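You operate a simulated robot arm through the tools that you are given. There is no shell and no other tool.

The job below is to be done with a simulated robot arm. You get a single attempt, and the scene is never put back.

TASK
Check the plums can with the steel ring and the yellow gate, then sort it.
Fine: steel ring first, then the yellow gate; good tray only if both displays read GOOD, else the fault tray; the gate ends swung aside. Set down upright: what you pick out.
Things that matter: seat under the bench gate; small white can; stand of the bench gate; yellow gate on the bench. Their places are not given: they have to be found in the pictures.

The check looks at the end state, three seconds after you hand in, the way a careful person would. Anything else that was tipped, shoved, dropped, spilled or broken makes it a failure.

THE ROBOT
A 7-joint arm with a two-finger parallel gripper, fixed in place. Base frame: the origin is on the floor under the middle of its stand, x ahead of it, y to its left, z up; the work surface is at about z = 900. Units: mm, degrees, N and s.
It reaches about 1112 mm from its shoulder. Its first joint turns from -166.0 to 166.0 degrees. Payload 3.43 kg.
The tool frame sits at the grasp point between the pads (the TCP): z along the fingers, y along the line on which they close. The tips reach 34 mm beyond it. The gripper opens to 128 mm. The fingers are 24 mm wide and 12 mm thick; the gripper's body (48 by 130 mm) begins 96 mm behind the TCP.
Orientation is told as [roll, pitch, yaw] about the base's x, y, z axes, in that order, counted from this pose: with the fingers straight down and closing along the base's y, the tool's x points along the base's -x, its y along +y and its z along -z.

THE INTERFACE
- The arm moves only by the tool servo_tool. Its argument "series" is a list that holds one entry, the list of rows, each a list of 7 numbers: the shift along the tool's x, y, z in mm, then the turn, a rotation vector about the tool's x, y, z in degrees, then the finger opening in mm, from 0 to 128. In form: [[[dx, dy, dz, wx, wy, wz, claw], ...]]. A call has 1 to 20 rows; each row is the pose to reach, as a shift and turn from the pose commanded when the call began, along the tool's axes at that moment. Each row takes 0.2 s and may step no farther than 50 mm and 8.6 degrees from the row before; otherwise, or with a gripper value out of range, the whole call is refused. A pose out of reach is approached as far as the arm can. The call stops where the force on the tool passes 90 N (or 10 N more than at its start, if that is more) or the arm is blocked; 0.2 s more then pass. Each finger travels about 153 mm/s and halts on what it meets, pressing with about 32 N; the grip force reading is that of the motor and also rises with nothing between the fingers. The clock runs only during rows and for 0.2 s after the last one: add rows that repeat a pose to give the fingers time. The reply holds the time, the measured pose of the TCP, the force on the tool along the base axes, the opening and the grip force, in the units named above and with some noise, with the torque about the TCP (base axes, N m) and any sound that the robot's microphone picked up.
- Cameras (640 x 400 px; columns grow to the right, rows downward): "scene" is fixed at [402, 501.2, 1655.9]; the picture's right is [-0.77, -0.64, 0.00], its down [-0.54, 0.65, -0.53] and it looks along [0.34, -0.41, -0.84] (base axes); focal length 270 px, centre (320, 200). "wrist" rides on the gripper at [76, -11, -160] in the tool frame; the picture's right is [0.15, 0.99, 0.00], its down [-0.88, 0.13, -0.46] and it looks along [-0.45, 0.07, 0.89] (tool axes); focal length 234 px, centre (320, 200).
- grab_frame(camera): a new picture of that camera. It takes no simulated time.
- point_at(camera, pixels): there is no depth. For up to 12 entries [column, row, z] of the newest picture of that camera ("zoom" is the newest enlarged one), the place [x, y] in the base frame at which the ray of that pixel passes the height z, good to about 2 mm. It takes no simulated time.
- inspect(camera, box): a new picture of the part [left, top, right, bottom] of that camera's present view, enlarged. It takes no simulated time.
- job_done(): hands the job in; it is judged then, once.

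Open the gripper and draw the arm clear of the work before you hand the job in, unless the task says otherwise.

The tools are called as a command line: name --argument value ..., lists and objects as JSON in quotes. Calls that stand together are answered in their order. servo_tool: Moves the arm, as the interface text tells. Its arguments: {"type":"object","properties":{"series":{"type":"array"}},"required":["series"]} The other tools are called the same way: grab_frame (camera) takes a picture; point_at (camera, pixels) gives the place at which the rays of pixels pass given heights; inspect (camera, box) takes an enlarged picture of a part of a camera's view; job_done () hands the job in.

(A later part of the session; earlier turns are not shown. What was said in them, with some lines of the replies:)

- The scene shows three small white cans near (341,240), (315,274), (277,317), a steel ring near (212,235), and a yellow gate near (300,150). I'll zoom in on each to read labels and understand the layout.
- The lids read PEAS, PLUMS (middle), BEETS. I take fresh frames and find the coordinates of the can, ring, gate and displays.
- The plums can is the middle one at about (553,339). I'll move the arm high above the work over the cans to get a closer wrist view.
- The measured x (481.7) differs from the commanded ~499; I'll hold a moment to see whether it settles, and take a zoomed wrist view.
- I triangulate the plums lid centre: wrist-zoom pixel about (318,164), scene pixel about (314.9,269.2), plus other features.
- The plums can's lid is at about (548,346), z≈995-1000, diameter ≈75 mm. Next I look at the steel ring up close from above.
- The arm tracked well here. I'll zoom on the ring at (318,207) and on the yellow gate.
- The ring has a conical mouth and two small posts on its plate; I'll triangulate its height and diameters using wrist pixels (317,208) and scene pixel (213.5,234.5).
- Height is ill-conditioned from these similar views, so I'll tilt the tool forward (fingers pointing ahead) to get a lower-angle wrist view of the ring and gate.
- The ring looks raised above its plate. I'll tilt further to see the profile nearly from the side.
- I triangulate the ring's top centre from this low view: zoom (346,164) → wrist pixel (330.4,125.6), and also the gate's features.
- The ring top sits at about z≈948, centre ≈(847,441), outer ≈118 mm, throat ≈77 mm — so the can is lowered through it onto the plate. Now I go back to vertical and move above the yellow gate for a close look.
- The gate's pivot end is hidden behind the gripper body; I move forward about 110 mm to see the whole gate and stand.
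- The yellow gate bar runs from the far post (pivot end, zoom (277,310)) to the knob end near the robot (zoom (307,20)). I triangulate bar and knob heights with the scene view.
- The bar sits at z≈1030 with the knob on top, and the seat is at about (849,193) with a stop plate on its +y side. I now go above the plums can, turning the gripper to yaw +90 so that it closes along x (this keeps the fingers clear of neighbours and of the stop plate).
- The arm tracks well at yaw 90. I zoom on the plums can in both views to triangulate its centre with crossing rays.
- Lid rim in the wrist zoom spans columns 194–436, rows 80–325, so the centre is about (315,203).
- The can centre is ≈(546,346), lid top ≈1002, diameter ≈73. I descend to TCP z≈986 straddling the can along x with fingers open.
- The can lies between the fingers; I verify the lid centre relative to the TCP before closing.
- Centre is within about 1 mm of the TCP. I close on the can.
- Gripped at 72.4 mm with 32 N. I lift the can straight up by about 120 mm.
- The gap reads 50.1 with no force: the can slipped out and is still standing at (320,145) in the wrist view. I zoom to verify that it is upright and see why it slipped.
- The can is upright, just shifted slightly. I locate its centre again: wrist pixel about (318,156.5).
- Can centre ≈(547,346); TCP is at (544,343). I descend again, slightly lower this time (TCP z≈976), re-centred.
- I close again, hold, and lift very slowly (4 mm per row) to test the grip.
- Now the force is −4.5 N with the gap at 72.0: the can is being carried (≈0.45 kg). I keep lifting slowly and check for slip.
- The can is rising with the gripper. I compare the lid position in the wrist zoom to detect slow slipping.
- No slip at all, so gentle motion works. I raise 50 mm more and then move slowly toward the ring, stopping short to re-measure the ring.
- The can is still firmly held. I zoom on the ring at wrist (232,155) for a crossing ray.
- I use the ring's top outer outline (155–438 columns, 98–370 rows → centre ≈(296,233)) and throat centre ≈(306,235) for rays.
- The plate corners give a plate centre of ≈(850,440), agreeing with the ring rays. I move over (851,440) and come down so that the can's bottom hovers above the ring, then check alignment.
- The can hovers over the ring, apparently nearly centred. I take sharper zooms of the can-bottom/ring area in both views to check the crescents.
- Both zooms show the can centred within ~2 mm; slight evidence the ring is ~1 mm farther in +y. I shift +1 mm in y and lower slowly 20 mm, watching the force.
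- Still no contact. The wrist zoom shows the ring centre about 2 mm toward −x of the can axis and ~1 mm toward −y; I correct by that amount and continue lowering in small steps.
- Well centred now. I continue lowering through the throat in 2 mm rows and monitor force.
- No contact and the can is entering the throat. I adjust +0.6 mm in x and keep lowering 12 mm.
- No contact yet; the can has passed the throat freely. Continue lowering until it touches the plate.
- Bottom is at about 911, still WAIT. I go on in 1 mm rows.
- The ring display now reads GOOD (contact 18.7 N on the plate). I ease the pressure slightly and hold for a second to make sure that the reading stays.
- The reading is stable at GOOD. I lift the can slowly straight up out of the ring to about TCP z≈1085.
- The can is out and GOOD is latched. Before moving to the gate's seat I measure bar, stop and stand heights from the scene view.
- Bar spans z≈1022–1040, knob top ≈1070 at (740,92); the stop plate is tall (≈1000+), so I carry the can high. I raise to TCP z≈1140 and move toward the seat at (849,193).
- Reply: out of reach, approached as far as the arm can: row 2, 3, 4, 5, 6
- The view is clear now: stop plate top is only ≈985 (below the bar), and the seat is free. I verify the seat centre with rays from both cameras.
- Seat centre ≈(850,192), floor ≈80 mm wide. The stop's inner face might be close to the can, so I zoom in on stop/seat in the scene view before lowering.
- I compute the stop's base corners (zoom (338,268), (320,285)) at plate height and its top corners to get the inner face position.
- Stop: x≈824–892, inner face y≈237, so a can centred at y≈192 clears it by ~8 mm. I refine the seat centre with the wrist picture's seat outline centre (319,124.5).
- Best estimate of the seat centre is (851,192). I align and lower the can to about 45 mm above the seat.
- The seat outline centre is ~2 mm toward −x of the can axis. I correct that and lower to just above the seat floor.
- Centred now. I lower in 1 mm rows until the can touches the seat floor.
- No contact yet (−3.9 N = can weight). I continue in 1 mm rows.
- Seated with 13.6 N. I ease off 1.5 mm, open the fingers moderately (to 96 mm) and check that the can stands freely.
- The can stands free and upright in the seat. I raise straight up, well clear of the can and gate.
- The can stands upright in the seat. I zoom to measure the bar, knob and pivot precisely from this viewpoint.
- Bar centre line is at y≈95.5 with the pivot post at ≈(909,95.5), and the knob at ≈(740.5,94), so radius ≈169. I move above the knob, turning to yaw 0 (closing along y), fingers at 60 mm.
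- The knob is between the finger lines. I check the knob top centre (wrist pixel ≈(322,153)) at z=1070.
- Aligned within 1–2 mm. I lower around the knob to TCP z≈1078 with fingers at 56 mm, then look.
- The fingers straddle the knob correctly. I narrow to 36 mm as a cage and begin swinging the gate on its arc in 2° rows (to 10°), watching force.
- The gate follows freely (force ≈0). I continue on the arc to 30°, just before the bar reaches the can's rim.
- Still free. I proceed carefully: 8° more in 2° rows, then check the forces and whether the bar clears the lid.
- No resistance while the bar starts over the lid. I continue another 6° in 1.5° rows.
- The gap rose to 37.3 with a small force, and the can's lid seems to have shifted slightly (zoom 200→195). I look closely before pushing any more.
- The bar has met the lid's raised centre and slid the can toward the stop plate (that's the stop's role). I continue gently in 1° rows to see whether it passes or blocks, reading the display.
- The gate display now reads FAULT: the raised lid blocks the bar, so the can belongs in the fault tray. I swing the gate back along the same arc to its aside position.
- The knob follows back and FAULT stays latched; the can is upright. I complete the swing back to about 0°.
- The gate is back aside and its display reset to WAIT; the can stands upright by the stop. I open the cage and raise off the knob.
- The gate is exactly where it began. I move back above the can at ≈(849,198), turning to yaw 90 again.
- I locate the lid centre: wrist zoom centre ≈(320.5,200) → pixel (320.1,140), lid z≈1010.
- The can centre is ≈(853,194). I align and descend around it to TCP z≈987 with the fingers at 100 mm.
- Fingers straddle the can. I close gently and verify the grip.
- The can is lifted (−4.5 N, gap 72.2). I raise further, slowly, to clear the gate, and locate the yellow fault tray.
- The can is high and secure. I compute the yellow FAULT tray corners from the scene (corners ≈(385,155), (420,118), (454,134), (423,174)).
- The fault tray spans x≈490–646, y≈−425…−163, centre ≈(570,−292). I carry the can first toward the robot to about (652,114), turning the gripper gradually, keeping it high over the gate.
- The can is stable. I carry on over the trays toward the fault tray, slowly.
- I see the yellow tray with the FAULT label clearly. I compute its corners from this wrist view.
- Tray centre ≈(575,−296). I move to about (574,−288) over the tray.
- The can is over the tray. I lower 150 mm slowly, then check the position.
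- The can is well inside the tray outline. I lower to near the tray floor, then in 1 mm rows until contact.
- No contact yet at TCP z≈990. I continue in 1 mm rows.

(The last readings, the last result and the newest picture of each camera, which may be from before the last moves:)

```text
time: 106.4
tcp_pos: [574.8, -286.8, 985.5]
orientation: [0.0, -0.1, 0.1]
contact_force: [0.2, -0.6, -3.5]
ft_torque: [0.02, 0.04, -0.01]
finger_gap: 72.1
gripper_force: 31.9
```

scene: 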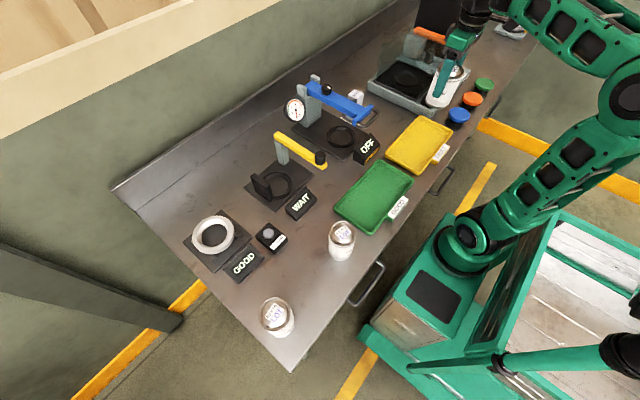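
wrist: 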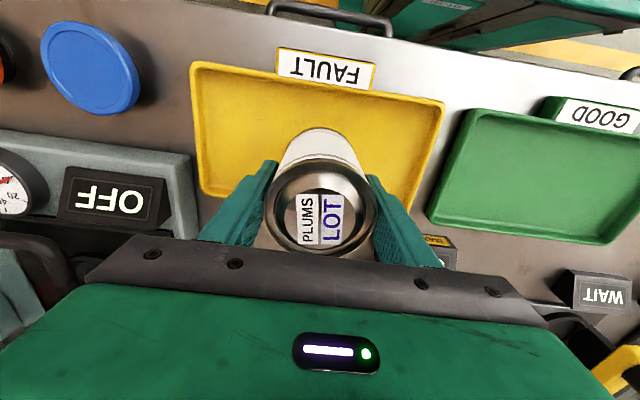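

Still only the can's weight. A few more 1 mm rows.

servo_tool --series '[[[0, 0, 1, 0, 0, 0, 30], [0, 0, 2, 0, 0, 0, 30], [0, 0, 3, 0, 0, 0, 30]]]'

inspect --camera "scene" --box '[395, 90, 465, 160]'

```text
time: 107.2
tcp_pos: [574.9, -288.1, 982.3]
orientation: [-0.1, -0.1, 0.1]
contact_force: [0.5, -0.3, -2.8]
ft_torque: [-0.02, 0.02, 0.0]
finger_gap: 72.5
gripper_force: 31.7
```

```text
5.71 times, centred on (430, 125) of scene
```

zoom: 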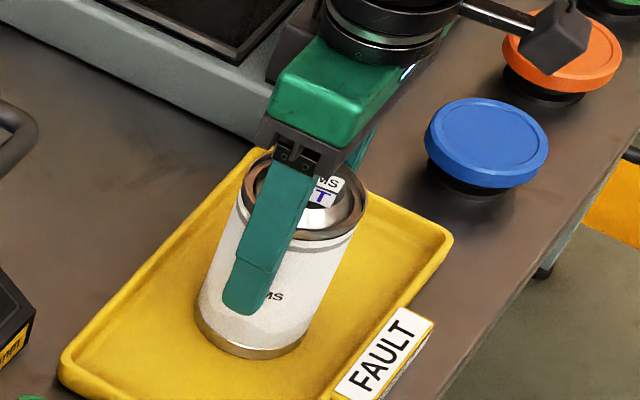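

The force is barely decreasing (−2.8 N); the can is nearly on the floor. I continue in 0.7 mm rows.

servo_tool --series '[[[0, 0, 0.7, 0, 0, 0, 30], [0, 0, 1.4, 0, 0, 0, 30], [0, 0, 2.1, 0, 0, 0, 30]]]'

```text
time: 108.0
tcp_pos: [575.1, -288.4, 982.2]
orientation: [0.0, -0.2, 0.0]
contact_force: [-1.4, 3.7, 16.8]
ft_torque: [0.31, 0.46, -0.01]
finger_gap: 72.1
gripper_force: 31.7
```

Contact at 16.8 N: the can rests on the tray floor. I ease off 1.5 mm and open the fingers gently.

servo_tool --series '[[[0, 0, -1.5, 0, 0, 0, 30], [0, 0, -1.5, 0, 0, 0, 76], [0, 0, -1.5, 0, 0, 0, 86], [0, 0, -1.5, 0, 0, 0, 100], [0, 0, -1.5, 0, 0, 0, 100]]]'

inspect --camera "scene" --box '[395, 90, 465, 160]'

inspect --camera "wrist" --box '[220, 80, 420, 260]'

```text
time: 109.2
tcp_pos: [574.6, -286.3, 982.6]
orientation: [0.0, -0.1, 0.0]
contact_force: [0.0, -0.2, -1.0]
ft_torque: [0.02, -0.02, 0.01]
finger_gap: 100.0
gripper_force: 0.1
```

```text
5.71 times, centred on (430, 125) of scene
```

zoom: 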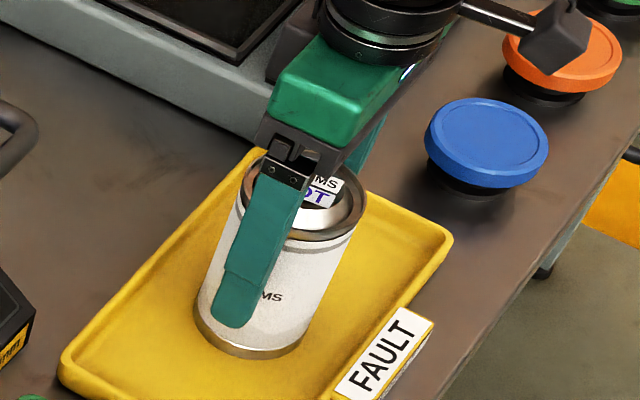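

```text
2.22 times, centred on (320, 170) of wrist
```

zoom: 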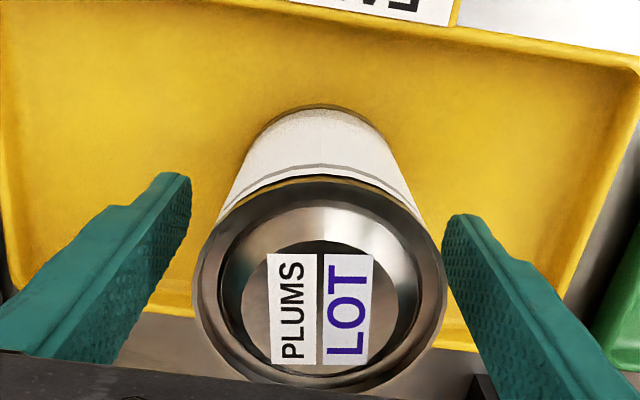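

The can stands free and upright in the FAULT tray. I raise the gripper straight up and clear.

servo_tool --series '[[[0, 0, -6, 0, 0, 0, 100], [0, 0, -20, 0, 0, 0, 100], [0, 0, -45, 0, 0, 0, 100], [0, 0, -80, 0, 0, 0, 110], [0, 0, -120, 0, 0, 0, 128], [0, 0, -160, 0, 0, 0, 128], [0, 0, -200, 0, 0, 0, 128], [0, 0, -235, 0, 0, 0, 128], [0, 0, -250, 0, 0, 0, 128], [0, 0, -250, 0, 0, 0, 128]]]'

grab_frame --camera "scene"

grab_frame --camera "wrist"

inspect --camera "scene" --box '[240, 90, 360, 210]'

inspect --camera "scene" --box '[375, 80, 475, 180]'

```text
time: 111.4
tcp_pos: [573.5, -286.2, 1234.2]
orientation: [0.0, 0.0, 0.1]
contact_force: [0.4, 0.3, 1.2]
ft_torque: [0.0, -0.01, -0.01]
finger_gap: 127.9
gripper_force: 0.0
```

```text
taken
```

scene: 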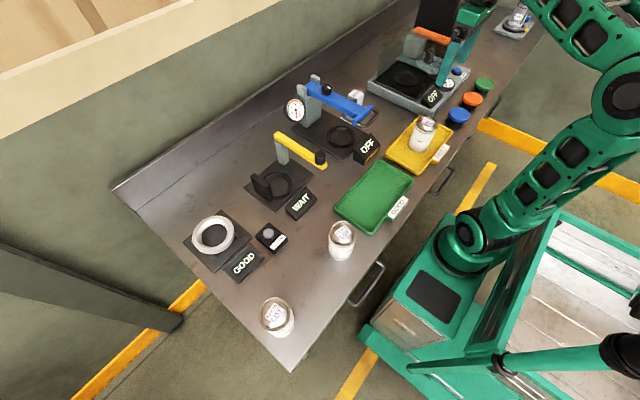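

```text
taken
```

wrist: 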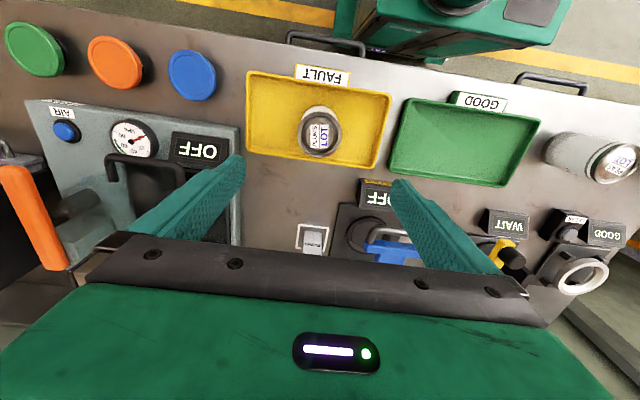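

```text
3.33 times, centred on (300, 150) of scene
```

zoom: 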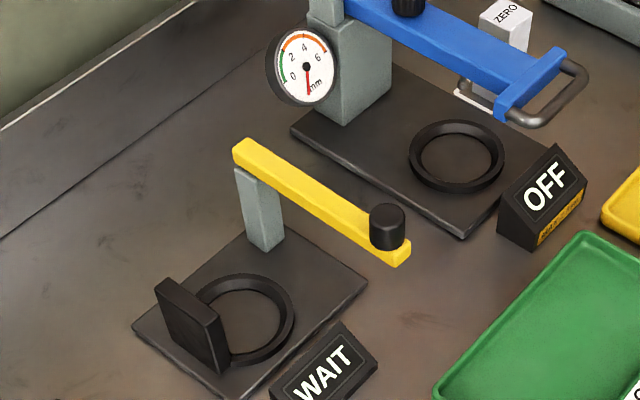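

```text
4.00 times, centred on (425, 130) of scene
```

zoom: 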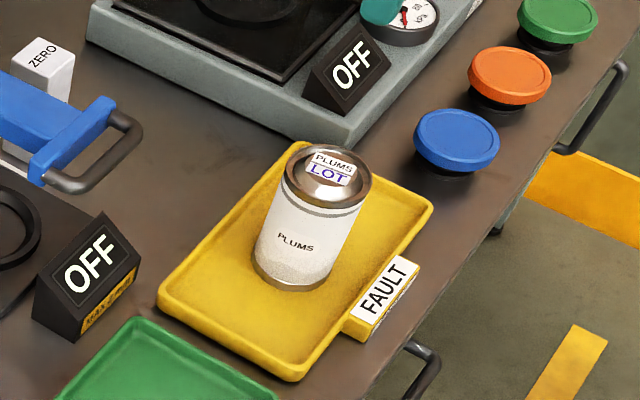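

The plums can stands upright in the FAULT tray and the yellow gate is back at its original aside position. The other cans are untouched, and the gripper is open and clear at z≈1234. I hand the job in.

job_done

```text
The job is handed in.
```

The plums can failed the yellow gate check, so it is now standing upright in the fault tray.

- **Steel ring:** the can went down through the ring freely and the display read GOOD. That display still shows GOOD; I did not press CLEAR.
- **Yellow gate:** the bar stopped against the raised centre of the lid, and the display read FAULT. The bar slid the can a few millimetres toward the stop plate before it blocked.
- **Gate position:** I swung the gate back aside to where it started, and its display returned to WAIT.
- **One slip:** on the first lift from the bench the can slipped out of the gripper. It stayed upright and moved about 3 mm. I gripped it again and moved it slowly from then on.

The peas and beets cans were not touched. The gripper is open and raised clear of the work. The job has been handed in, but I did not get a result back from the check.
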